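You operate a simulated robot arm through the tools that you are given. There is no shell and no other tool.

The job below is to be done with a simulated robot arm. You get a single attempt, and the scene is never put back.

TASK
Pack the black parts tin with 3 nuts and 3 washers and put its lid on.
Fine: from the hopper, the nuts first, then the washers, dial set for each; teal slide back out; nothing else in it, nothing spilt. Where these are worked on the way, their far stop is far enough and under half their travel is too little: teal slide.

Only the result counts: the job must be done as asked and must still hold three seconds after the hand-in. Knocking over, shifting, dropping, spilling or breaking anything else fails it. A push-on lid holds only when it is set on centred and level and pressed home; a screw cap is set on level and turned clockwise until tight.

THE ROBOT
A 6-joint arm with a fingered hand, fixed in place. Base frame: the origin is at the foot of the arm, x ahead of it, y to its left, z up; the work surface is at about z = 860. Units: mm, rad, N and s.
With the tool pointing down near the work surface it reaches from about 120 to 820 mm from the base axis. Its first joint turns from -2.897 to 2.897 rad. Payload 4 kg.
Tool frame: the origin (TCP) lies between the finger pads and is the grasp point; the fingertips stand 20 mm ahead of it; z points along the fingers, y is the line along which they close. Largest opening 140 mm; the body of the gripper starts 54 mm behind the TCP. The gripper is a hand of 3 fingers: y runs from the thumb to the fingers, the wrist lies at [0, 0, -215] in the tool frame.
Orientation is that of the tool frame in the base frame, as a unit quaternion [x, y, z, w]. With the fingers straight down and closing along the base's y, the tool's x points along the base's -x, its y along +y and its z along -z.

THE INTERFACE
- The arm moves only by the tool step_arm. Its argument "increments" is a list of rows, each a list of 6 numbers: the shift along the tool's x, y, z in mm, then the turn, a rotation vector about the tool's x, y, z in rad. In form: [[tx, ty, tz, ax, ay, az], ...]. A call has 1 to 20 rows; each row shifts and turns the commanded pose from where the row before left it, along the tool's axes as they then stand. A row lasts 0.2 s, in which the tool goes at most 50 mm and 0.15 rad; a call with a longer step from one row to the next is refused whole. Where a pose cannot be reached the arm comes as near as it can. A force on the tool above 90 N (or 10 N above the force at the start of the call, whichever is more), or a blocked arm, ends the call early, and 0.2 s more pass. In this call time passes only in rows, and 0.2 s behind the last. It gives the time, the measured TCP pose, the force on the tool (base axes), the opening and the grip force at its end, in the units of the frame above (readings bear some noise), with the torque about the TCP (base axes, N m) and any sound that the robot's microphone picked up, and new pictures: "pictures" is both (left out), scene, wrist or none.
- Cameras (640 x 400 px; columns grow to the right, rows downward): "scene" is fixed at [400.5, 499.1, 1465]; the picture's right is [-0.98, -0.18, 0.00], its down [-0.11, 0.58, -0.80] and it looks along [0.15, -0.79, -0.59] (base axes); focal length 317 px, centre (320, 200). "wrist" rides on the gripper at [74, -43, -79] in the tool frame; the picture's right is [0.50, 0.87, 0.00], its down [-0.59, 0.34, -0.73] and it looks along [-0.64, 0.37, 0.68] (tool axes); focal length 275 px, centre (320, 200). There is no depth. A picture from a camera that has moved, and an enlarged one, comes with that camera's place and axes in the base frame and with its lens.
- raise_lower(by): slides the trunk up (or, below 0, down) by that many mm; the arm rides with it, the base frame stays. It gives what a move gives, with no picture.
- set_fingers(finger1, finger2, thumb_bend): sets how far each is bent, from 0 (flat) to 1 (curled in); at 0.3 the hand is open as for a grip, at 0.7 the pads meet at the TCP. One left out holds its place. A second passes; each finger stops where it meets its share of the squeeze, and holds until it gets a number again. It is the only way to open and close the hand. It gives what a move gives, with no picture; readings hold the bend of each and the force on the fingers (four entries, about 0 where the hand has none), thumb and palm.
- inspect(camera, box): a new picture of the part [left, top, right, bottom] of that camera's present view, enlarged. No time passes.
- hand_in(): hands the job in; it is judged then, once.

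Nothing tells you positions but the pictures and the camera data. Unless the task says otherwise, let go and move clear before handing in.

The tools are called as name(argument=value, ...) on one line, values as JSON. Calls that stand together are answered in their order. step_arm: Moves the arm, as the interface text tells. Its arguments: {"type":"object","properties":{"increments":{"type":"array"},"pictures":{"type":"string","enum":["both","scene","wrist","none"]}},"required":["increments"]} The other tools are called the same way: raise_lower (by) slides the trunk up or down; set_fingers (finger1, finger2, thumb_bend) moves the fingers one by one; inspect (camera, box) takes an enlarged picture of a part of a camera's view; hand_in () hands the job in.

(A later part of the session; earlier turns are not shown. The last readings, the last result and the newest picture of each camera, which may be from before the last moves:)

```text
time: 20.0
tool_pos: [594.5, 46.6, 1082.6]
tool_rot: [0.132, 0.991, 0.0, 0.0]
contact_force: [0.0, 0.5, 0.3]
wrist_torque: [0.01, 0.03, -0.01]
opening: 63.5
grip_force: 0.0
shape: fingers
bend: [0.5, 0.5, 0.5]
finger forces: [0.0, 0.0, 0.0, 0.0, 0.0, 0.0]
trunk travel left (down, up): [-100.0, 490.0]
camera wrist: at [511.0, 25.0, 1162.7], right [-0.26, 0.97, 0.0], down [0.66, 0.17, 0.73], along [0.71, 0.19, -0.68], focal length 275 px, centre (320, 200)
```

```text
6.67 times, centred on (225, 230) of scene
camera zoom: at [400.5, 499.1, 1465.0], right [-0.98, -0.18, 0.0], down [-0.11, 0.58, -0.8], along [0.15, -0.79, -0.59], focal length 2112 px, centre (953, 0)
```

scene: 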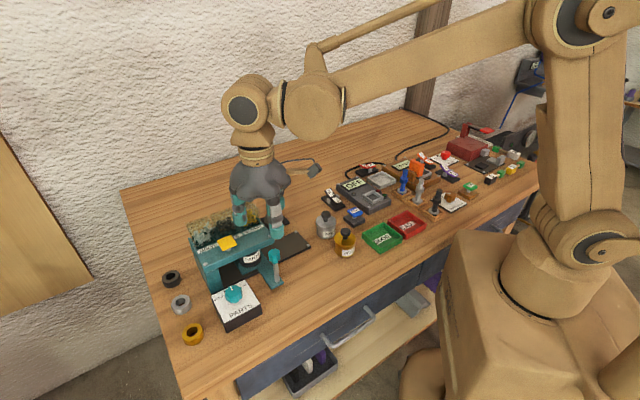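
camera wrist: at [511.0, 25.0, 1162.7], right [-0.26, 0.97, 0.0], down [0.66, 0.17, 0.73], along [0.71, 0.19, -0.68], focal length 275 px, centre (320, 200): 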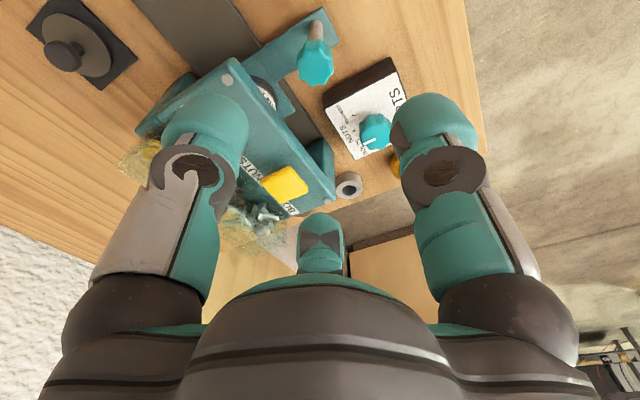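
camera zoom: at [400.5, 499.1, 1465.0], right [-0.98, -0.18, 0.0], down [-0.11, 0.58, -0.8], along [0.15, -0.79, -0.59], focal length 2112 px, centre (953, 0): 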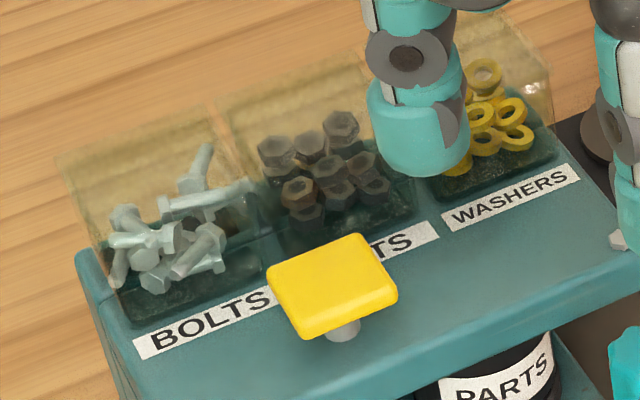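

The tin looks upright and in place. Before dispensing anything I'll grip the knob again and confirm this really is the stop.

step_arm(increments=[[3.5, -4.2, 40, 0, 0, 0], [0, 0, 40, 0, 0, 0], [0, 0, 40, 0, 0, 0]], pictures="wrist")

set_fingers(finger1=0.7, finger2=0.7, thumb_bend=0.7)

step_arm(increments=[[-2.5, 4.3, 0, 0, 0, 0], [-2.5, 4.3, 0, 0, 0, 0], [-1.5, 2.6, 0, 0, 0, 0]], pictures="none")

```text
time: 20.8
tool_pos: [589.6, 44.6, 962.9]
tool_rot: [0.131, 0.991, 0.001, 0.0]
contact_force: [-0.5, 0.0, 0.2]
wrist_torque: [0.0, 0.0, 0.01]
opening: 63.6
grip_force: 0.1
shape: fingers
bend: [0.5, 0.5, 0.5]
finger forces: [0.0, 0.0, 0.1, 0.0, 0.1, 0.0]
trunk travel left (down, up): [-100.0, 490.0]
camera wrist: at [507.0, 20.7, 1042.0], right [-0.26, 0.97, 0.0], down [0.66, 0.17, 0.73], along [0.71, 0.19, -0.68], focal length 275 px, centre (320, 200)
```

wrist: 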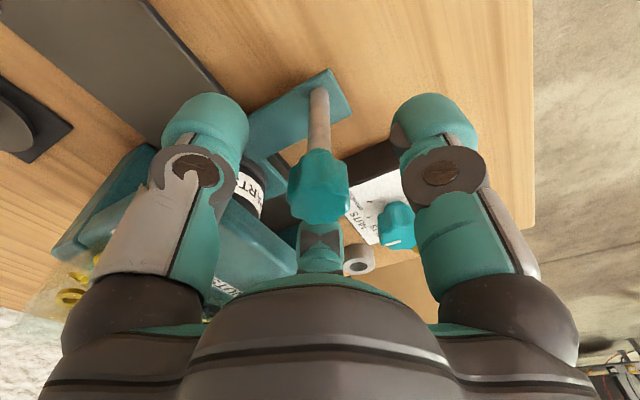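

```text
time: 21.8
tool_pos: [588.8, 43.4, 963.4]
tool_rot: [0.131, 0.991, 0.001, 0.0]
contact_force: [-5.7, -2.2, -7.9]
wrist_torque: [0.06, 0.05, 0.0]
opening: 21.2
grip_force: 14.3
shape: fingers
bend: [0.64, 0.66, 0.64]
finger forces: [9.1, 5.9, 0.0, 0.0, 13.2, 0.0]
trunk travel left (down, up): [-100.0, 490.0]
```

```text
time: 22.6
tool_pos: [599.2, 50.1, 963.4]
tool_rot: [0.133, 0.991, 0.001, 0.001]
contact_force: [-12.7, -17.5, -0.9]
wrist_torque: [-0.17, 0.14, 0.05]
opening: 24.5
grip_force: 12.2
shape: fingers
bend: [0.65, 0.71, 0.61]
finger forces: [5.1, 0.0, 0.1, 0.1, 18.9, 0.0]
trunk travel left (down, up): [-100.0, 490.0]
```

The slide won't go further under 21 N, while free sliding took about 4 N, so this is the far stop. I'll release, rise and turn the hand so the thumb points at the bins, to press the button with the thumb tip alone.

set_fingers(finger1=0.5, finger2=0.5, thumb_bend=0.5)

step_arm(increments=[[0, 0, -40, 0, 0, 0], [0, 0, -40, 0, 0, 0], [0, 0, 0, 0, 0, -0.15], [0, 0, 0, 0, 0, -0.15], [0, 0, 0, 0, 0, -0.15], [0, 0, 0, 0, 0, -0.15], [0, 0, 0, 0, 0, -0.15], [0, 0, 0, 0, 0, -0.15], [0, 0, 0, 0, 0, -0.147]], pictures="scene")

inspect(camera="scene", box=[180, 180, 310, 300])

```text
time: 23.6
tool_pos: [599.3, 52.6, 964.7]
tool_rot: [0.132, 0.991, 0.0, 0.001]
contact_force: [-0.5, -0.7, -0.3]
wrist_torque: [0.03, 0.01, -0.03]
opening: 63.6
grip_force: 0.1
shape: fingers
bend: [0.5, 0.5, 0.5]
finger forces: [0.1, 0.0, 0.0, 0.0, 0.0, 0.0]
trunk travel left (down, up): [-100.0, 490.0]
```

```text
time: 25.6
tool_pos: [600.2, 52.2, 1043.0]
tool_rot: [-0.383, 0.924, 0.0, 0.001]
contact_force: [-0.2, -0.5, 0.6]
wrist_torque: [0.0, -0.03, -0.02]
opening: 63.5
grip_force: 0.1
shape: fingers
bend: [0.5, 0.5, 0.5]
finger forces: [0.0, 0.0, 0.1, 0.0, 0.0, 0.1]
trunk travel left (down, up): [-100.0, 490.0]
```

scene: 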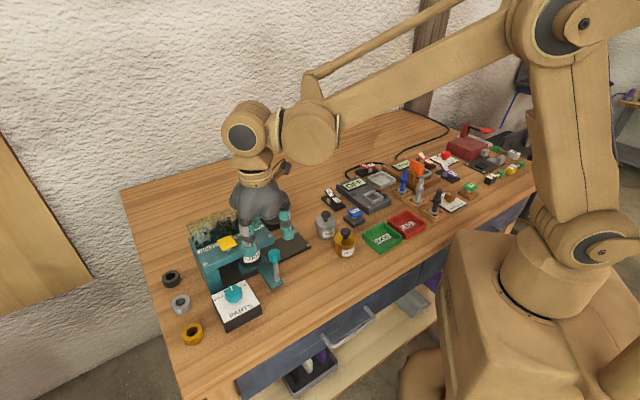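

```text
3.33 times, centred on (245, 240) of scene
camera zoom: at [400.5, 499.1, 1465.0], right [-0.98, -0.18, 0.0], down [-0.11, 0.58, -0.8], along [0.15, -0.79, -0.59], focal length 1056 px, centre (570, 67)
```

zoom: 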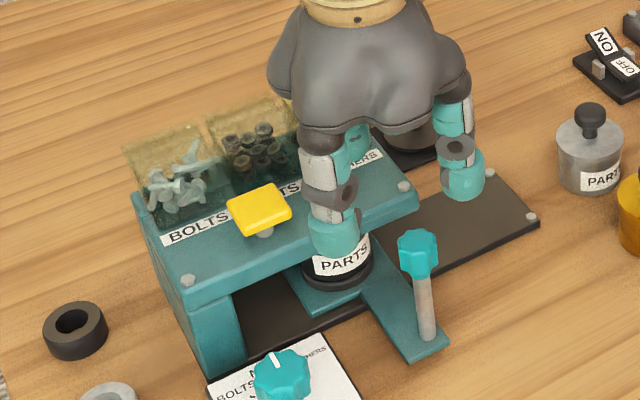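

Now the thumb tip goes over the button at (695, 39), still 25 mm or so above it.

step_arm(increments=[[-29, -15.8, 0, 0, 0, 0], [-29, -15.8, 0, 0, 0, 0], [0, 0, 25, 0, 0, 0]])

inspect(camera="scene", box=[180, 190, 280, 280])

inspect(camera="wrist", box=[60, 40, 380, 280])

```text
time: 26.4
tool_pos: [664.6, 70.7, 1017.7]
tool_rot: [-0.381, 0.925, 0.0, 0.0]
contact_force: [0.5, -0.4, 0.2]
wrist_torque: [0.01, -0.02, 0.03]
opening: 63.4
grip_force: 0.1
shape: fingers
bend: [0.5, 0.5, 0.5]
finger forces: [0.0, 0.1, 0.0, 0.1, 0.0, 0.0]
trunk travel left (down, up): [-100.0, 490.0]
camera wrist: at [641.1, -12.1, 1097.6], right [-0.97, 0.26, 0.0], down [0.18, 0.66, 0.73], along [0.19, 0.71, -0.68], focal length 275 px, centre (320, 200)
```

scene: 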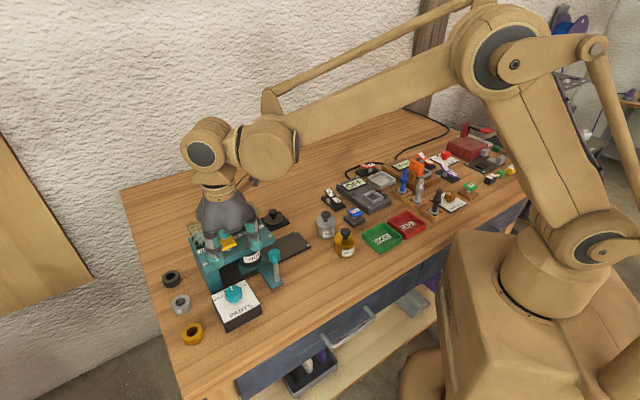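
wrist: 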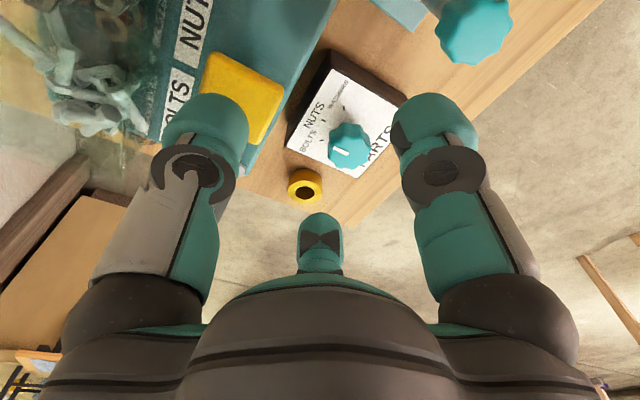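

```text
4.44 times, centred on (230, 235) of scene
camera zoom: at [400.5, 499.1, 1465.0], right [-0.98, -0.18, 0.0], down [-0.11, 0.58, -0.8], along [0.15, -0.79, -0.59], focal length 1408 px, centre (720, 44)
```

zoom: 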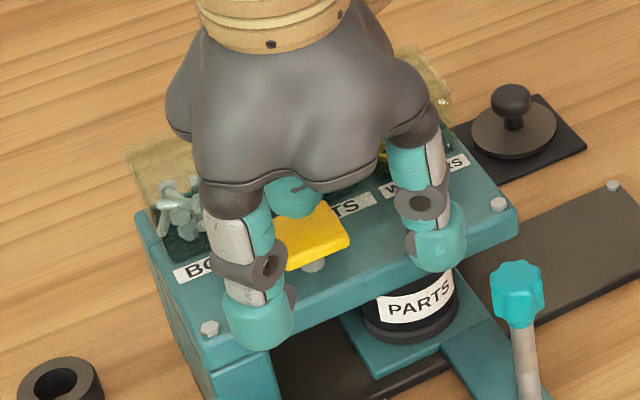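

```text
1.67 times, centred on (220, 160) of wrist
camera zoom: at [641.1, -12.1, 1097.6], right [-0.97, 0.26, 0.0], down [0.18, 0.66, 0.73], along [0.19, 0.71, -0.68], focal length 459 px, centre (487, 267)
```

zoom: 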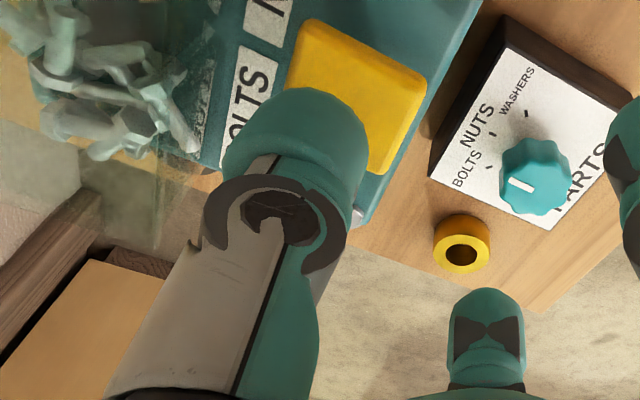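

The thumb tip is over the button. I'll press down slowly, a few millimetres at a time.

step_arm(increments=[[0, 0, 5, 0, 0, 0], [0, 0, 5, 0, 0, 0], [0, 0, 4, 0, 0, 0]], pictures="scene")

inspect(camera="scene", box=[190, 200, 270, 270])

```text
time: 27.2
tool_pos: [663.7, 70.8, 1004.3]
tool_rot: [-0.382, 0.924, 0.0, 0.0]
contact_force: [-0.1, 0.7, 1.7]
wrist_torque: [-0.03, -0.03, 0.02]
opening: 63.4
grip_force: 0.8
shape: fingers
bend: [0.5, 0.5, 0.5]
finger forces: [0.0, 0.0, 0.1, 0.0, 0.9, 0.0]
trunk travel left (down, up): [-100.0, 490.0]
```

scene: 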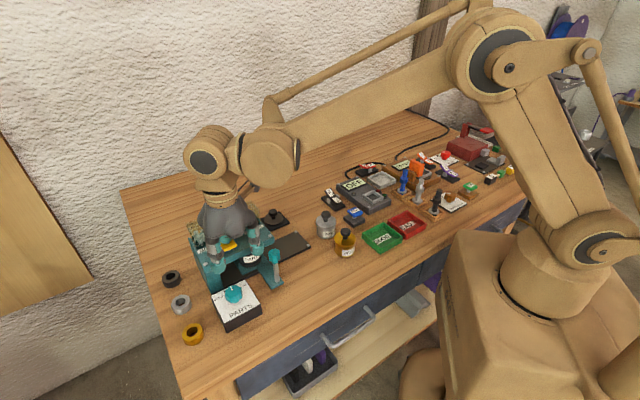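

```text
5.71 times, centred on (230, 235) of scene
camera zoom: at [400.5, 499.1, 1465.0], right [-0.98, -0.18, 0.0], down [-0.11, 0.58, -0.8], along [0.15, -0.79, -0.59], focal length 1810 px, centre (834, 0)
```

zoom: 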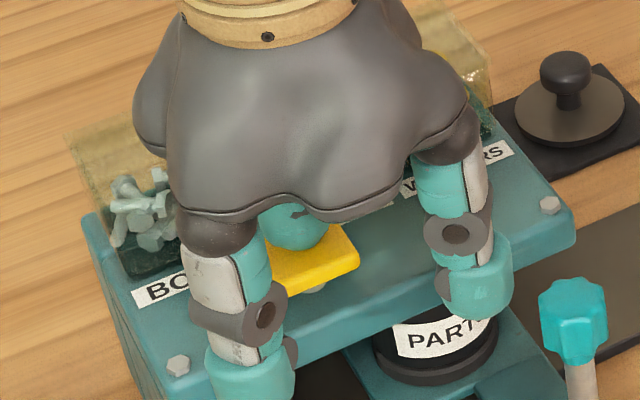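

Contact at TCP z = 1004. I'll press further.

step_arm(increments=[[0, 0, 2, 0, 0, 0], [0, 0, 2, 0, 0, 0]], pictures="none")

```text
time: 27.8
tool_pos: [661.2, 71.4, 1000.9]
tool_rot: [-0.382, 0.924, 0.0, 0.001]
contact_force: [-1.0, -0.8, 1.3]
wrist_torque: [-0.07, -0.01, 0.01]
opening: 63.9
grip_force: 0.6
shape: fingers
bend: [0.5, 0.5, 0.5]
finger forces: [0.0, 0.0, 0.0, 0.1, 1.7, 0.0]
trunk travel left (down, up): [-100.0, 490.0]
heard: click
```

I heard a click. I'll lift off and check what happened.

step_arm(increments=[[0, 0, -6, 0, 0, 0], [0, 0, -6, 0, 0, 0]], pictures="scene")

inspect(camera="scene", box=[190, 200, 290, 290])

inspect(camera="wrist", box=[0, 0, 320, 200])

```text
time: 28.4
tool_pos: [664.4, 71.2, 1011.9]
tool_rot: [-0.382, 0.924, 0.0, -0.001]
contact_force: [0.8, 1.2, -0.1]
wrist_torque: [0.02, -0.02, 0.01]
opening: 63.8
grip_force: 0.1
shape: fingers
bend: [0.5, 0.5, 0.5]
finger forces: [0.1, 0.0, 0.0, 0.0, 0.0, 0.0]
trunk travel left (down, up): [-100.0, 490.0]
```

scene: 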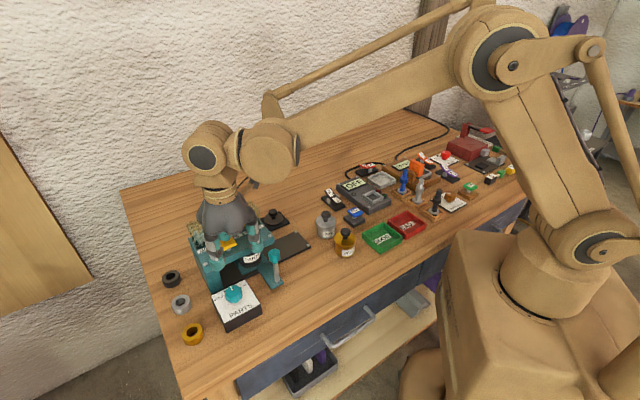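

```text
4.44 times, centred on (240, 245) of scene
camera zoom: at [400.5, 499.1, 1465.0], right [-0.98, -0.18, 0.0], down [-0.11, 0.58, -0.8], along [0.15, -0.79, -0.59], focal length 1408 px, centre (676, 0)
```

zoom: 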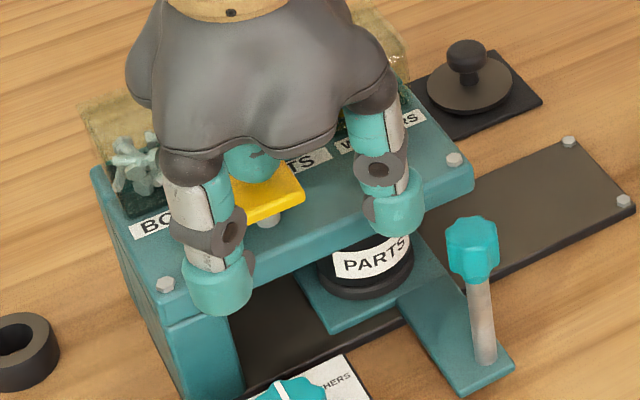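

```text
2.00 times, centred on (160, 100) of wrist
camera zoom: at [640.3, -11.7, 1091.8], right [-0.97, 0.26, 0.0], down [0.18, 0.66, 0.73], along [0.19, 0.71, -0.68], focal length 551 px, centre (640, 400)
```

zoom: 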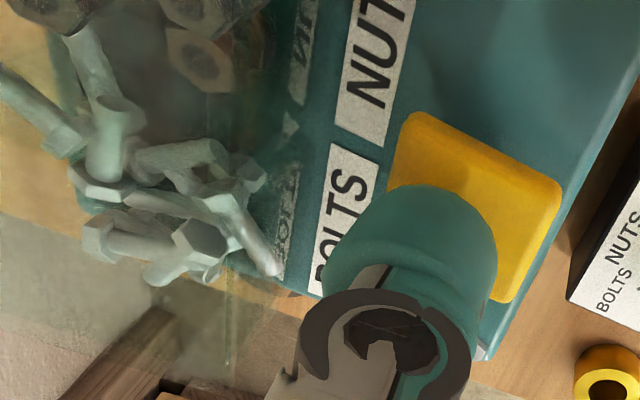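

I'll rise straight up so the scene camera can see how many nuts are left in the bin.

step_arm(increments=[[0, 0, -48, 0, 0, 0], [0, 0, -48, 0, 0, 0], [0, 0, -48, 0, 0, 0]], pictures="scene")

inspect(camera="scene", box=[185, 200, 265, 260])

inspect(camera="wrist", box=[0, 0, 320, 200])

inspect(camera="scene", box=[225, 235, 295, 300])

```text
time: 29.2
tool_pos: [662.2, 71.5, 1156.6]
tool_rot: [-0.381, 0.924, 0.0, 0.0]
contact_force: [0.1, -0.1, 1.2]
wrist_torque: [-0.04, -0.01, -0.04]
opening: 63.7
grip_force: 0.0
shape: fingers
bend: [0.5, 0.5, 0.5]
finger forces: [0.0, 0.0, 0.0, 0.1, 0.0, 0.0]
trunk travel left (down, up): [-100.0, 490.0]
```

scene: 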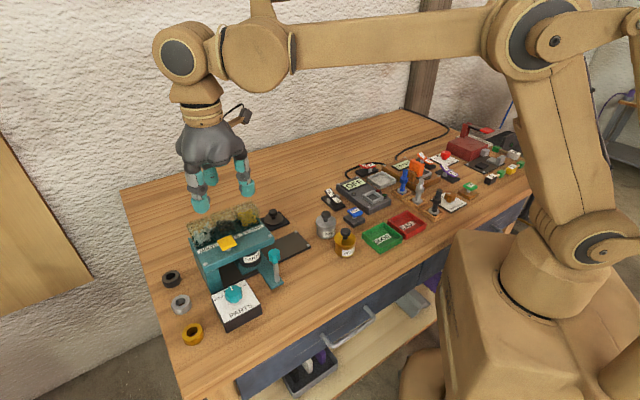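

```text
6.67 times, centred on (225, 230) of scene
camera zoom: at [400.5, 499.1, 1465.0], right [-0.98, -0.18, 0.0], down [-0.11, 0.58, -0.8], along [0.15, -0.79, -0.59], focal length 2112 px, centre (953, 0)
```

zoom: 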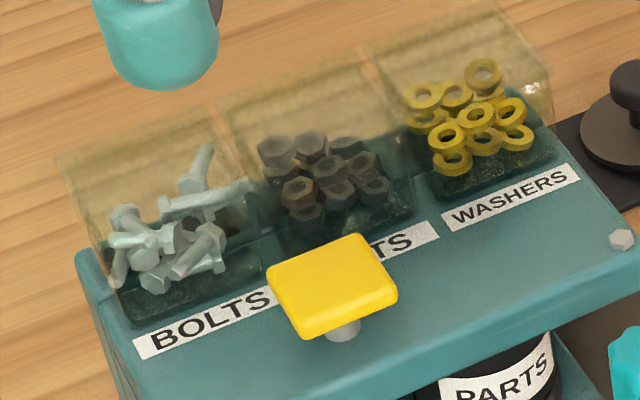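

```text
2.00 times, centred on (160, 100) of wrist
camera zoom: at [640.1, -11.7, 1236.1], right [-0.97, 0.26, 0.0], down [0.18, 0.66, 0.73], along [0.19, 0.71, -0.68], focal length 551 px, centre (640, 400)
```

zoom: 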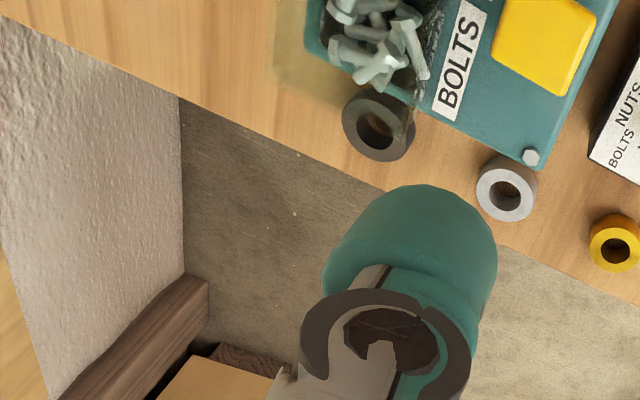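

```text
6.15 times, centred on (260, 268) of scene
camera zoom: at [400.5, 499.1, 1465.0], right [-0.98, -0.18, 0.0], down [-0.11, 0.58, -0.8], along [0.15, -0.79, -0.59], focal length 1949 px, centre (689, -215)
```

zoom: 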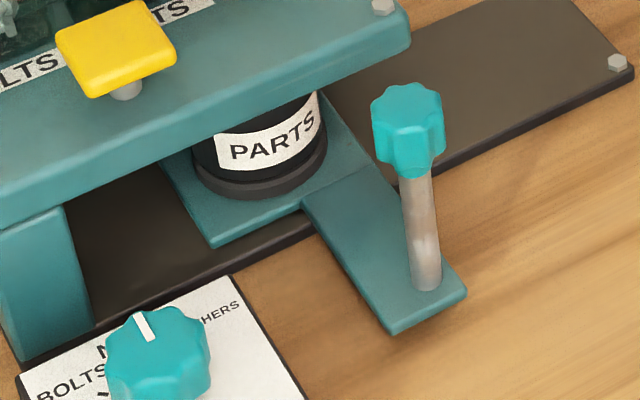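

One nut has left the bin and nothing is spilt, so one click drops one part. Now the second press, repeating the same motion.

step_arm(increments=[[0, 0, 48, 0, 0, 0], [0, 0, 48, 0, 0, 0], [0, 0, 46, 0, 0, 0], [0, 0, 2, 0, 0, 0], [0, 0, 4, 0, 0, 0], [0, 0, 4, 0, 0, 0], [0, 0, 2, 0, 0, 0], [0, 0, 2, 0, 0, 0]], pictures="none")

step_arm(increments=[[0, 0, -6, 0, 0, 0], [0, 0, -8, 0, 0, 0], [0, 0, 0, 0, 0, 0]], pictures="none")

```text
time: 31.0
tool_pos: [663.2, 72.4, 999.8]
tool_rot: [-0.381, 0.924, 0.0, -0.001]
contact_force: [0.2, -0.1, 1.8]
wrist_torque: [-0.08, -0.05, -0.01]
opening: 64.0
grip_force: 0.4
shape: fingers
bend: [0.5, 0.5, 0.5]
finger forces: [0.0, 0.0, 0.0, 0.0, 1.6, 0.0]
trunk travel left (down, up): [-100.0, 490.0]
heard: click
```

```text
time: 31.8
tool_pos: [663.0, 71.0, 1013.8]
tool_rot: [-0.382, 0.924, 0.001, 0.0]
contact_force: [-0.3, 0.5, 1.3]
wrist_torque: [0.01, -0.02, -0.01]
opening: 64.0
grip_force: 0.1
shape: fingers
bend: [0.5, 0.5, 0.5]
finger forces: [0.1, 0.0, 0.0, 0.0, 0.0, 0.1]
trunk travel left (down, up): [-100.0, 490.0]
```

The second click was heard. I'll rise and check the bin before the third press.

step_arm(increments=[[0, 0, -46, 0, 0, 0], [0, 0, -48, 0, 0, 0], [0, 0, -48, 0, 0, 0]], pictures="none")

inspect(camera="scene", box=[185, 200, 265, 260])

inspect(camera="scene", box=[215, 235, 295, 310])

```text
time: 32.6
tool_pos: [664.0, 72.4, 1156.6]
tool_rot: [-0.382, 0.924, 0.0, 0.001]
contact_force: [-0.4, -0.1, 0.3]
wrist_torque: [0.02, 0.02, -0.02]
opening: 64.0
grip_force: 0.0
shape: fingers
bend: [0.5, 0.5, 0.5]
finger forces: [0.0, 0.0, 0.1, 0.0, 0.0, 0.1]
trunk travel left (down, up): [-100.0, 490.0]
```

```text
6.67 times, centred on (225, 230) of scene
camera zoom: at [400.5, 499.1, 1465.0], right [-0.98, -0.18, 0.0], down [-0.11, 0.58, -0.8], along [0.15, -0.79, -0.59], focal length 2112 px, centre (953, 0)
```

zoom: 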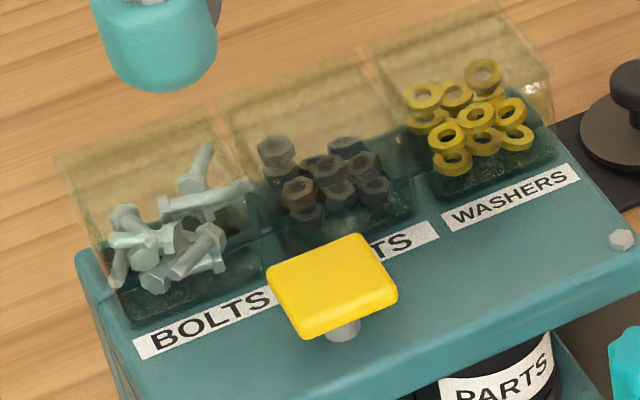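

```text
5.33 times, centred on (255, 272) of scene
camera zoom: at [400.5, 499.1, 1465.0], right [-0.98, -0.18, 0.0], down [-0.11, 0.58, -0.8], along [0.15, -0.79, -0.59], focal length 1690 px, centre (667, -187)
```

zoom: 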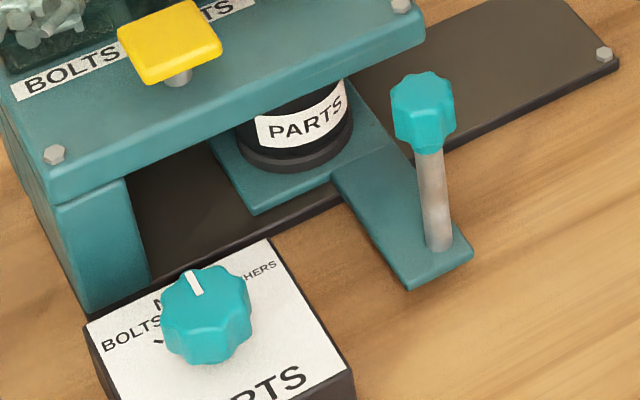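

The second nut has gone (the one at top middle). Now the third press.

step_arm(increments=[[0, 0, 48, 0, 0, 0], [0, 0, 48, 0, 0, 0], [0, 0, 46, 0, 0, 0], [0, 0, 2, 0, 0, 0], [0, 0, 4, 0, 0, 0], [0, 0, 4, 0, 0, 0], [0, 0, 2, 0, 0, 0], [0, 0, 2, 0, 0, 0]], pictures="none")

step_arm(increments=[[0, 0, -6, 0, 0, 0], [0, 0, -8, 0, 0, 0], [0, 0, -46, 0, 0, 0], [0, 0, -48, 0, 0, 0], [0, 0, -48, 0, 0, 0]], pictures="none")

inspect(camera="scene", box=[185, 200, 265, 260])

inspect(camera="scene", box=[215, 235, 295, 310])

```text
time: 34.4
tool_pos: [662.2, 71.8, 1000.4]
tool_rot: [-0.382, 0.924, 0.001, 0.0]
contact_force: [-0.7, 1.0, 1.8]
wrist_torque: [-0.05, -0.07, 0.03]
opening: 63.9
grip_force: 0.4
shape: fingers
bend: [0.5, 0.5, 0.5]
finger forces: [0.0, 0.0, 0.1, 0.0, 1.6, 0.0]
trunk travel left (down, up): [-100.0, 490.0]
heard: click
```

```text
time: 35.6
tool_pos: [664.6, 71.8, 1156.6]
tool_rot: [-0.382, 0.924, 0.001, 0.001]
contact_force: [0.3, 0.0, -0.4]
wrist_torque: [0.04, -0.02, 0.02]
opening: 64.1
grip_force: 0.1
shape: fingers
bend: [0.5, 0.5, 0.5]
finger forces: [0.0, 0.0, 0.0, 0.0, 0.0, 0.1]
trunk travel left (down, up): [-100.0, 490.0]
```

```text
6.67 times, centred on (225, 230) of scene
camera zoom: at [400.5, 499.1, 1465.0], right [-0.98, -0.18, 0.0], down [-0.11, 0.58, -0.8], along [0.15, -0.79, -0.59], focal length 2112 px, centre (953, 0)
```

zoom: 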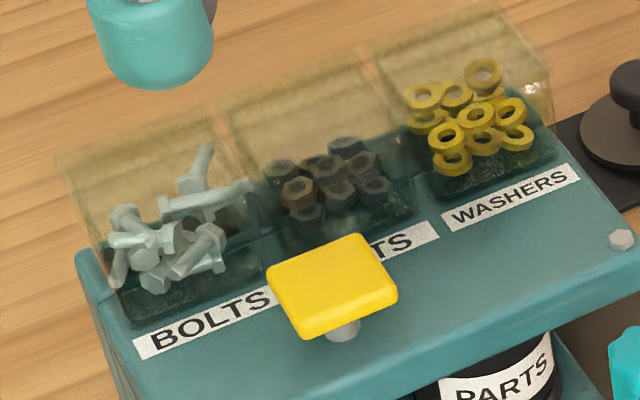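

```text
5.33 times, centred on (255, 272) of scene
camera zoom: at [400.5, 499.1, 1465.0], right [-0.98, -0.18, 0.0], down [-0.11, 0.58, -0.8], along [0.15, -0.79, -0.59], focal length 1690 px, centre (667, -187)
```

zoom: 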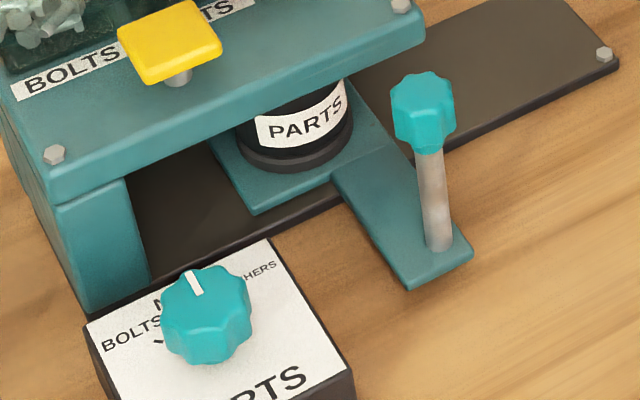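

Three nuts are in. Now the dial goes back to WASHERS, gripping at the same hand angle I let go at.

step_arm(increments=[[-14.6, 21.8, 0, 0, 0, 0], [-14.6, 21.8, 0, 0, 0, 0], [0, 0, 0, 0, 0, 0.13], [0, 0, 0, 0, 0, 0.13], [0, 0, 0, 0, 0, 0.13], [0, 0, 0, 0, 0, 0.127], [0, 0, 48, 0, 0, 0], [0, 0, 48, 0, 0, 0], [0, 0, 48, 0, 0, 0]], pictures="wrist")

```text
time: 37.6
tool_pos: [654.0, 125.0, 1011.3]
tool_rot: [-0.133, 0.991, 0.0, 0.0]
contact_force: [-0.8, -0.2, 0.1]
wrist_torque: [0.0, 0.01, 0.05]
opening: 63.7
grip_force: 0.0
shape: fingers
bend: [0.5, 0.5, 0.5]
finger forces: [0.1, 0.0, 0.0, 0.0, 0.0, 0.0]
trunk travel left (down, up): [-100.0, 490.0]
camera wrist: at [593.2, 63.0, 1091.0], right [-0.71, 0.7, 0.0], down [0.48, 0.48, 0.73], along [0.52, 0.52, -0.68], focal length 275 px, centre (320, 200)
```

wrist: 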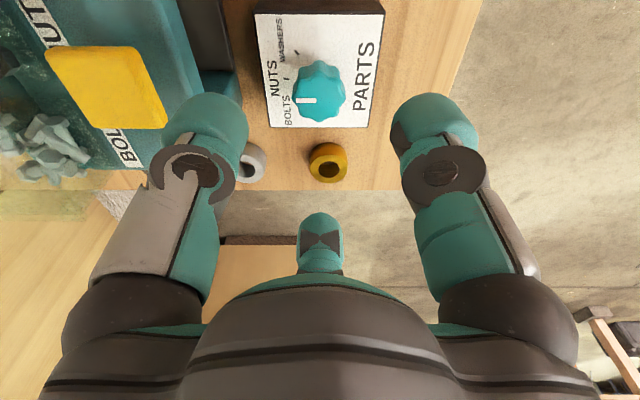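

step_arm(increments=[[0, -1, 40, 0, 0, 0], [0, 0, 28, 0, 0, 0], [0, 0, 20, 0, 0, 0]], pictures="none")

set_fingers(finger1=0.7, finger2=0.7, thumb_bend=0.7)

step_arm(increments=[[0, 0, 0, 0, 0, 0.12], [0, 0, 0, 0, 0, 0.12], [0, 0, 0, 0, 0, 0.12], [0, 0, 0, 0, 0, 0.12], [0, 0, 0, 0, 0, 0.12], [0, 0, 0, 0, 0, 0.12], [0, 0, 0, 0, 0, 0.12]], pictures="wrist")

inspect(camera="wrist", box=[220, 100, 420, 260])

```text
time: 38.4
tool_pos: [652.0, 123.3, 924.7]
tool_rot: [-0.133, 0.991, 0.001, 0.0]
contact_force: [0.1, 0.1, -0.6]
wrist_torque: [-0.01, 0.0, -0.03]
opening: 63.8
grip_force: 0.0
shape: fingers
bend: [0.5, 0.5, 0.5]
finger forces: [0.0, 0.0, 0.0, 0.0, 0.1, 0.0]
trunk travel left (down, up): [-100.0, 490.0]
```

```text
time: 39.4
tool_pos: [652.6, 121.8, 923.5]
tool_rot: [-0.133, 0.991, 0.0, -0.001]
contact_force: [0.2, -1.3, -2.2]
wrist_torque: [0.02, 0.01, 0.0]
opening: 25.0
grip_force: 18.1
shape: fingers
bend: [0.63, 0.62, 0.63]
finger forces: [10.6, 11.7, 0.0, 0.1, 14.2, 0.1]
trunk travel left (down, up): [-100.0, 490.0]
```

```text
time: 41.0
tool_pos: [653.2, 123.6, 924.3]
tool_rot: [0.284, 0.959, 0.0, 0.0]
contact_force: [-5.5, 6.7, -4.5]
wrist_torque: [0.18, 0.09, 0.02]
opening: 25.2
grip_force: 18.4
shape: fingers
bend: [0.63, 0.62, 0.63]
finger forces: [13.2, 10.3, 0.0, 0.0, 12.5, 0.0]
trunk travel left (down, up): [-100.0, 490.0]
camera wrist: at [567.1, 126.9, 1003.6], right [0.05, 1.0, 0.0], down [0.68, -0.04, 0.73], along [0.73, -0.04, -0.68], focal length 275 px, centre (320, 200)
```

wrist: 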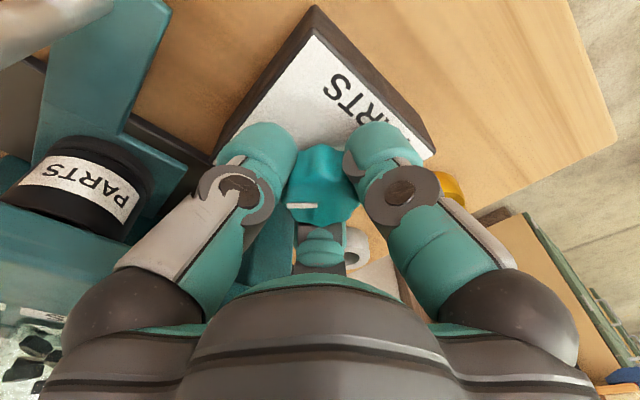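

```text
2.50 times, centred on (320, 180) of wrist
camera zoom: at [567.1, 126.9, 1003.6], right [0.05, 1.0, 0.0], down [0.68, -0.04, 0.73], along [0.73, -0.04, -0.68], focal length 688 px, centre (320, 250)
```

zoom: 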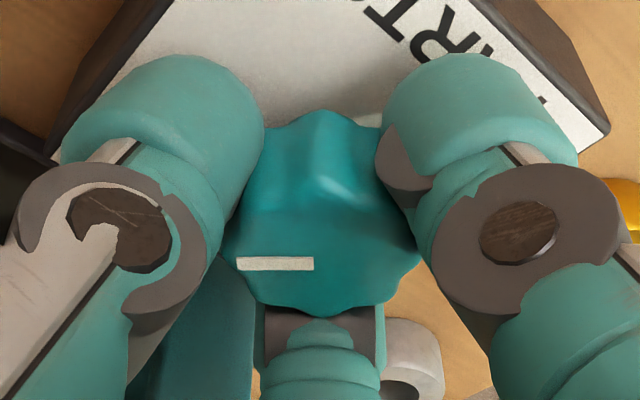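

The pointer is at about -93°, and it started at -94.5°. I'll add a small final turn, release, rise and check.

step_arm(increments=[[0, 0, 0, 0, 0, 0.027]], pictures="none")

set_fingers(finger1=0.5, finger2=0.5, thumb_bend=0.5)

step_arm(increments=[[0, 0, -40, 0, 0, 0], [0, 0, -48, 0, 0, 0], [0, 0, -48, 0, 0, 0], [0, 0, 0, 0, 0, -0.15], [0, 0, 0, 0, 0, -0.15], [0, 0, 0, 0, 0, -0.15], [0, 0, 0, 0, 0, -0.15]])

inspect(camera="wrist", box=[240, 20, 400, 140])

inspect(camera="scene", box=[200, 260, 270, 340])

```text
time: 41.4
tool_pos: [652.8, 122.8, 922.7]
tool_rot: [0.296, 0.955, 0.0, 0.0]
contact_force: [-4.2, 8.4, -3.7]
wrist_torque: [0.21, 0.03, 0.02]
opening: 25.1
grip_force: 18.5
shape: fingers
bend: [0.63, 0.62, 0.64]
finger forces: [13.4, 10.5, 0.0, 0.0, 12.5, 0.0]
trunk travel left (down, up): [-100.0, 490.0]
```

```text
time: 42.4
tool_pos: [652.6, 122.5, 923.8]
tool_rot: [0.297, 0.955, 0.0, -0.001]
contact_force: [-0.3, 1.1, -0.1]
wrist_torque: [0.0, 0.01, 0.01]
opening: 63.4
grip_force: 0.1
shape: fingers
bend: [0.5, 0.5, 0.5]
finger forces: [0.1, 0.0, 0.0, 0.0, 0.0, 0.1]
trunk travel left (down, up): [-100.0, 490.0]
```

```text
time: 44.0
tool_pos: [652.9, 122.4, 1060.5]
tool_rot: [0.0, 1.0, 0.0, 0.0]
contact_force: [-0.4, -0.5, -0.5]
wrist_torque: [-0.02, 0.01, -0.01]
opening: 63.6
grip_force: 0.0
shape: fingers
bend: [0.5, 0.5, 0.5]
finger forces: [0.0, 0.1, 0.0, 0.0, 0.1, 0.1]
trunk travel left (down, up): [-100.0, 490.0]
camera wrist: at [578.6, 78.4, 1140.0], right [-0.5, 0.87, 0.0], down [0.59, 0.34, 0.73], along [0.64, 0.37, -0.68], focal length 275 px, centre (320, 200)
```

scene: 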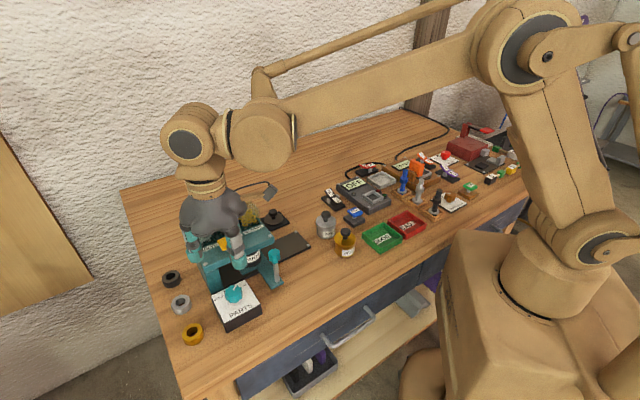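
wrist: 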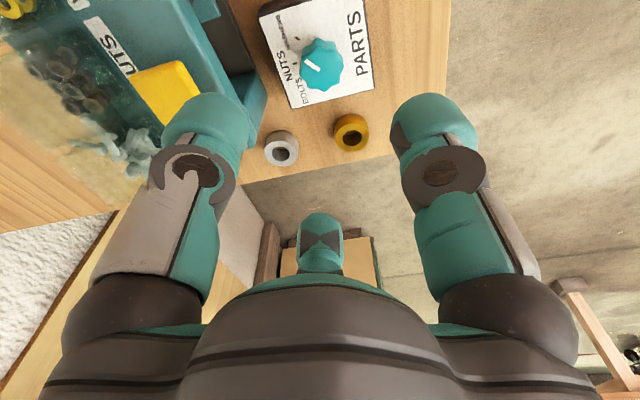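

```text
3.33 times, centred on (320, 80) of wrist
camera zoom: at [578.6, 78.4, 1140.0], right [-0.5, 0.87, 0.0], down [0.59, 0.34, 0.73], along [0.64, 0.37, -0.68], focal length 918 px, centre (320, 600)
```

zoom: 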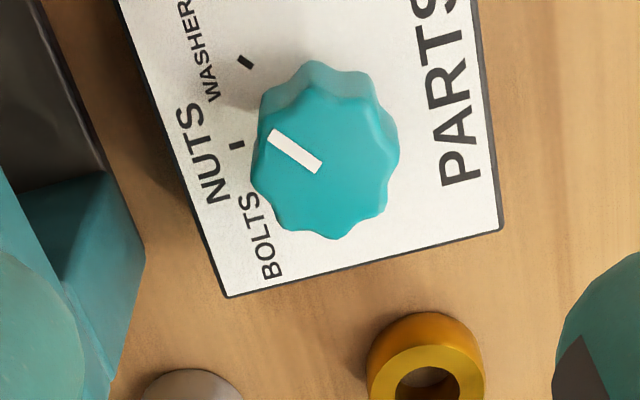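

```text
5.00 times, centred on (235, 300) of scene
camera zoom: at [400.5, 499.1, 1465.0], right [-0.98, -0.18, 0.0], down [-0.11, 0.58, -0.8], along [0.15, -0.79, -0.59], focal length 1584 px, centre (745, -300)
```

zoom: 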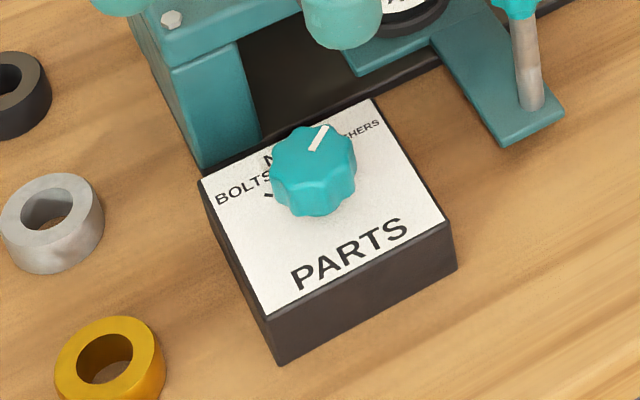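

The pointer is parallel to the WASHERS tick. Back to the button pose for three more presses.

step_arm(increments=[[0, 0, -48, 0, 0, 0], [0, 0, -48, 0, 0, 0], [-5.4, -25.3, 0, 0, 0, 0], [-5.4, -25.3, 0, 0, 0, 0], [0, 0, 0, 0, 0, -0.1303], [0, 0, 0, 0, 0, -0.1303], [0, 0, 0, 0, 0, -0.1303], [0, 0, 0, 0, 0, -0.1303], [0, 0, 0, 0, 0, -0.1303], [0, 0, 0, 0, 0, -0.1303]], pictures="wrist")

inspect(camera="scene", box=[185, 200, 265, 260])

```text
time: 46.2
tool_pos: [663.6, 72.0, 1155.6]
tool_rot: [-0.38, 0.925, 0.0, 0.0]
contact_force: [-0.1, 0.3, -0.4]
wrist_torque: [0.02, -0.01, 0.01]
opening: 63.4
grip_force: 0.1
shape: fingers
bend: [0.5, 0.5, 0.5]
finger forces: [0.0, 0.0, 0.1, 0.0, 0.0, 0.0]
trunk travel left (down, up): [-100.0, 490.0]
camera wrist: at [641.1, -11.9, 1235.6], right [-0.97, 0.26, 0.0], down [0.18, 0.66, 0.73], along [0.19, 0.71, -0.68], focal length 275 px, centre (320, 200)
```

wrist: 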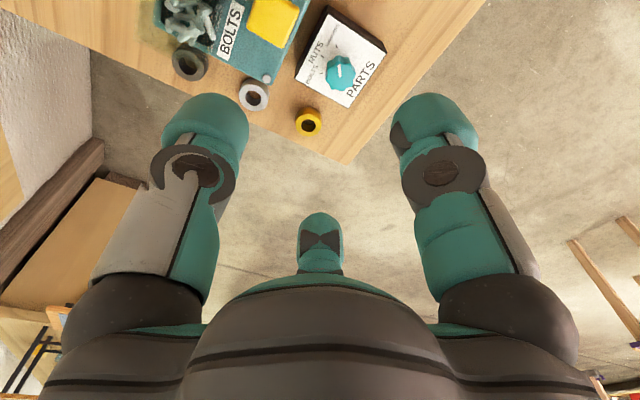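

```text
6.67 times, centred on (225, 230) of scene
camera zoom: at [400.5, 499.1, 1465.0], right [-0.98, -0.18, 0.0], down [-0.11, 0.58, -0.8], along [0.15, -0.79, -0.59], focal length 2112 px, centre (953, 0)
```

zoom: 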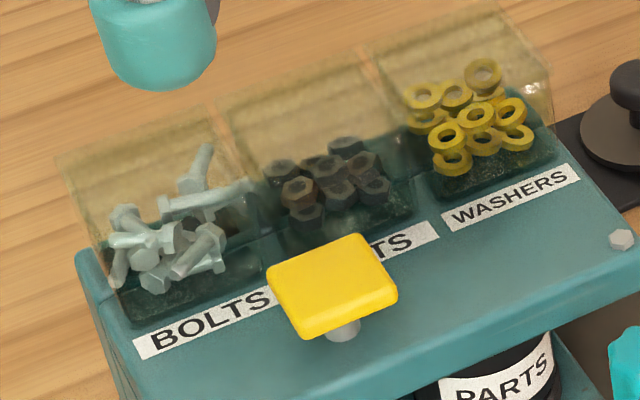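

Next is the first washer press.

step_arm(increments=[[0, 0, 48, 0, 0, 0], [0, 0, 48, 0, 0, 0], [0, 0, 46, 0, 0, 0], [0, 0, 2, 0, 0, 0], [0, 0, 4, 0, 0, 0], [0, 0, 4, 0, 0, 0], [0, 0, 2, 0, 0, 0], [0, 0, 2, 0, 0, 0]], pictures="none")

step_arm(increments=[[0, 0, -6, 0, 0, 0], [0, 0, -8, 0, 0, 0], [0, 0, -46, 0, 0, 0], [0, 0, -48, 0, 0, 0], [0, 0, -48, 0, 0, 0]], pictures="none")

inspect(camera="scene", box=[185, 200, 265, 260])

inspect(camera="scene", box=[215, 235, 295, 310])

```text
time: 48.0
tool_pos: [664.6, 71.5, 1001.0]
tool_rot: [-0.38, 0.925, 0.0, 0.0]
contact_force: [0.0, 0.8, 1.9]
wrist_torque: [-0.08, -0.06, -0.01]
opening: 63.8
grip_force: 0.7
shape: fingers
bend: [0.5, 0.5, 0.5]
finger forces: [0.0, 0.1, 0.0, 0.0, 1.5, 0.1]
trunk travel left (down, up): [-100.0, 490.0]
heard: click
```

```text
time: 49.2
tool_pos: [663.1, 72.5, 1157.3]
tool_rot: [-0.38, 0.925, 0.0, 0.0]
contact_force: [0.5, 0.5, 0.6]
wrist_torque: [-0.01, 0.01, 0.02]
opening: 63.5
grip_force: 0.0
shape: fingers
bend: [0.5, 0.5, 0.5]
finger forces: [0.0, 0.0, 0.1, 0.0, 0.0, 0.0]
trunk travel left (down, up): [-100.0, 490.0]
```

```text
6.67 times, centred on (225, 230) of scene
camera zoom: at [400.5, 499.1, 1465.0], right [-0.98, -0.18, 0.0], down [-0.11, 0.58, -0.8], along [0.15, -0.79, -0.59], focal length 2112 px, centre (953, 0)
```

zoom: 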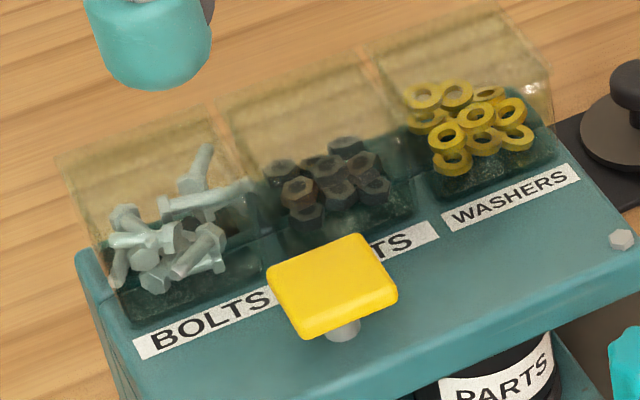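

```text
5.33 times, centred on (255, 272) of scene
camera zoom: at [400.5, 499.1, 1465.0], right [-0.98, -0.18, 0.0], down [-0.11, 0.58, -0.8], along [0.15, -0.79, -0.59], focal length 1690 px, centre (667, -187)
```

zoom: 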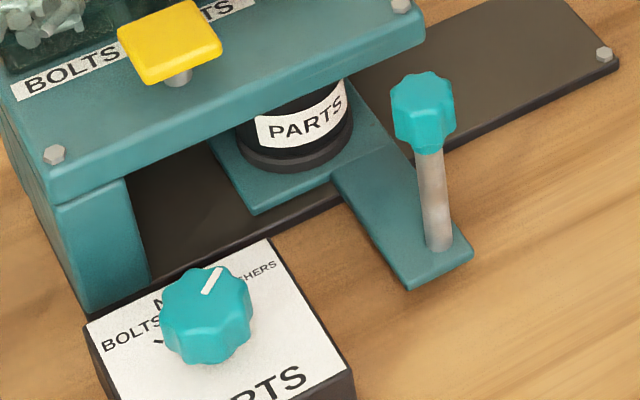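

One washer has left the bin. Second washer press.

step_arm(increments=[[0, 0, 48, 0, 0, 0], [0, 0, 48, 0, 0, 0], [0, 0, 46, 0, 0, 0], [0, 0, 2, 0, 0, 0], [0, 0, 4, 0, 0, 0], [0, 0, 4, 0, 0, 0], [0, 0, 2, 0, 0, 0], [0, 0, 2, 0, 0, 0]], pictures="none")

step_arm(increments=[[0, 0, -6, 0, 0, 0], [0, 0, -8, 0, 0, 0], [0, 0, -46, 0, 0, 0], [0, 0, -48, 0, 0, 0], [0, 0, -48, 0, 0, 0]], pictures="none")

inspect(camera="scene", box=[185, 200, 265, 260])

```text
time: 51.0
tool_pos: [663.4, 71.5, 999.3]
tool_rot: [-0.38, 0.925, 0.0, 0.0]
contact_force: [1.2, -0.4, 1.7]
wrist_torque: [-0.04, -0.06, 0.02]
opening: 63.8
grip_force: 1.0
shape: fingers
bend: [0.5, 0.5, 0.5]
finger forces: [0.0, 0.0, 0.1, 0.1, 1.8, 0.0]
trunk travel left (down, up): [-100.0, 490.0]
heard: click
```

```text
time: 52.2
tool_pos: [664.2, 72.5, 1158.7]
tool_rot: [-0.381, 0.925, 0.001, -0.001]
contact_force: [0.5, 0.2, -0.1]
wrist_torque: [0.02, 0.04, 0.0]
opening: 63.5
grip_force: 0.1
shape: fingers
bend: [0.5, 0.5, 0.5]
finger forces: [0.0, 0.0, 0.0, 0.1, 0.1, 0.0]
trunk travel left (down, up): [-100.0, 490.0]
```

```text
6.67 times, centred on (225, 230) of scene
camera zoom: at [400.5, 499.1, 1465.0], right [-0.98, -0.18, 0.0], down [-0.11, 0.58, -0.8], along [0.15, -0.79, -0.59], focal length 2112 px, centre (953, 0)
```

zoom: 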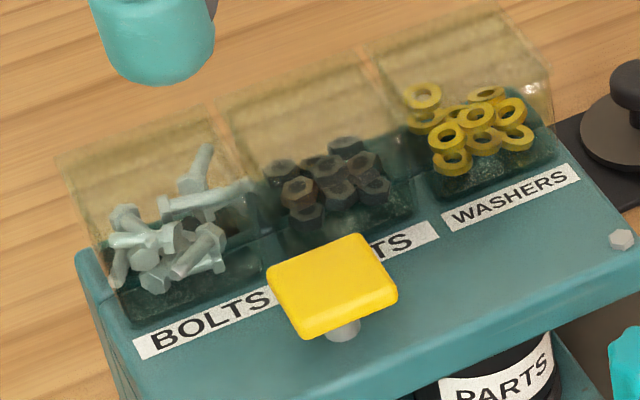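

The second washer has gone. Third and last washer press.

step_arm(increments=[[0, 0, 48, 0, 0, 0], [0, 0, 48, 0, 0, 0], [0, 0, 46, 0, 0, 0], [0, 0, 2, 0, 0, 0], [0, 0, 4, 0, 0, 0], [0, 0, 4, 0, 0, 0], [0, 0, 2, 0, 0, 0], [0, 0, 2, 0, 0, 0]], pictures="none")

step_arm(increments=[[0, 0, -6, 0, 0, 0], [0, 0, -8, 0, 0, 0], [0, 0, -46, 0, 0, 0], [0, 0, -48, 0, 0, 0], [0, 0, -48, 0, 0, 0]], pictures="none")

inspect(camera="scene", box=[185, 200, 265, 260])

inspect(camera="scene", box=[215, 235, 295, 310])

```text
time: 54.0
tool_pos: [664.1, 72.0, 1000.6]
tool_rot: [-0.381, 0.925, 0.001, 0.0]
contact_force: [-0.2, 0.4, 1.8]
wrist_torque: [-0.09, -0.09, 0.01]
opening: 63.7
grip_force: 1.1
shape: fingers
bend: [0.5, 0.5, 0.5]
finger forces: [0.1, 0.0, 0.0, 0.1, 1.6, 0.1]
trunk travel left (down, up): [-100.0, 490.0]
heard: click
```

```text
time: 55.2
tool_pos: [664.0, 72.3, 1156.7]
tool_rot: [-0.38, 0.925, -0.001, 0.0]
contact_force: [0.0, 0.1, 0.6]
wrist_torque: [0.01, -0.02, 0.0]
opening: 63.7
grip_force: 0.0
shape: fingers
bend: [0.5, 0.5, 0.5]
finger forces: [0.0, 0.0, 0.0, 0.0, 0.0, 0.0]
trunk travel left (down, up): [-100.0, 490.0]
```

```text
6.67 times, centred on (225, 230) of scene
camera zoom: at [400.5, 499.1, 1465.0], right [-0.98, -0.18, 0.0], down [-0.11, 0.58, -0.8], along [0.15, -0.79, -0.59], focal length 2112 px, centre (953, 0)
```

zoom: 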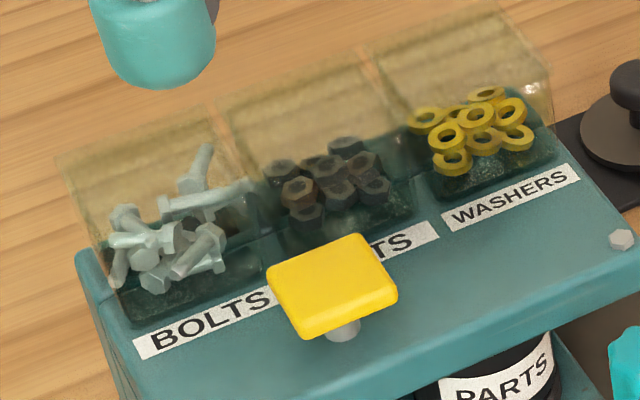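

```text
5.33 times, centred on (255, 272) of scene
camera zoom: at [400.5, 499.1, 1465.0], right [-0.98, -0.18, 0.0], down [-0.11, 0.58, -0.8], along [0.15, -0.79, -0.59], focal length 1690 px, centre (667, -187)
```

zoom: 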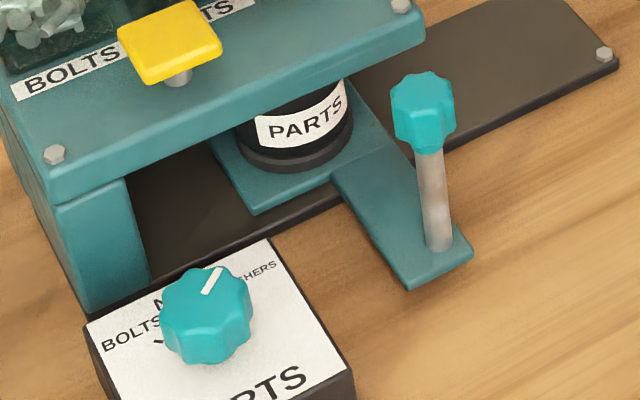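

All six parts are in the tin and nothing is spilt. Now back to the slide knob to pull the slide out.

step_arm(increments=[[0, 0, 0, 0, 0, 0.1496], [0, 0, 0, 0, 0, 0.1496], [0, 0, 0, 0, 0, 0.1496], [0, 0, 0, 0, 0, 0.1496], [0, 0, 0, 0, 0, 0.1496], [0, 0, 0, 0, 0, 0.1496], [0, 0, 0, 0, 0, 0.1496], [32.4, -23.9, 0, 0, 0, 0], [32.4, -23.9, 0, 0, 0, 0], [0, 0, 40, 0, 0, 0], [0, 0, 40, 0, 0, 0], [0, 0, 40, 0, 0, 0], [0, 0, 40, 0, 0, 0]])

```text
time: 58.0
tool_pos: [589.8, 43.8, 994.9]
tool_rot: [0.133, 0.991, -0.001, 0.0]
contact_force: [-1.1, 0.1, -0.9]
wrist_torque: [0.01, -0.01, -0.02]
opening: 63.7
grip_force: 0.0
shape: fingers
bend: [0.5, 0.5, 0.5]
finger forces: [0.0, 0.0, 0.0, 0.0, 0.0, 0.0]
trunk travel left (down, up): [-100.0, 490.0]
camera wrist: at [506.2, 21.1, 1074.7], right [-0.25, 0.97, 0.0], down [0.66, 0.17, 0.73], along [0.71, 0.19, -0.68], focal length 275 px, centre (320, 200)
```

scene: 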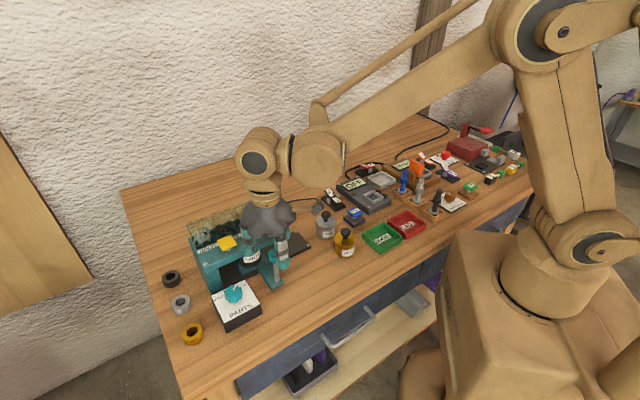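
wrist: 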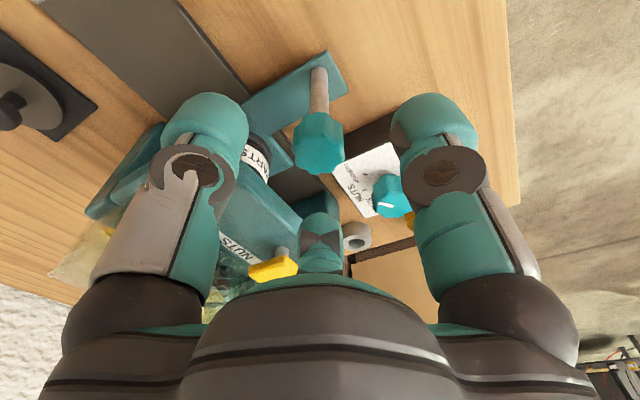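

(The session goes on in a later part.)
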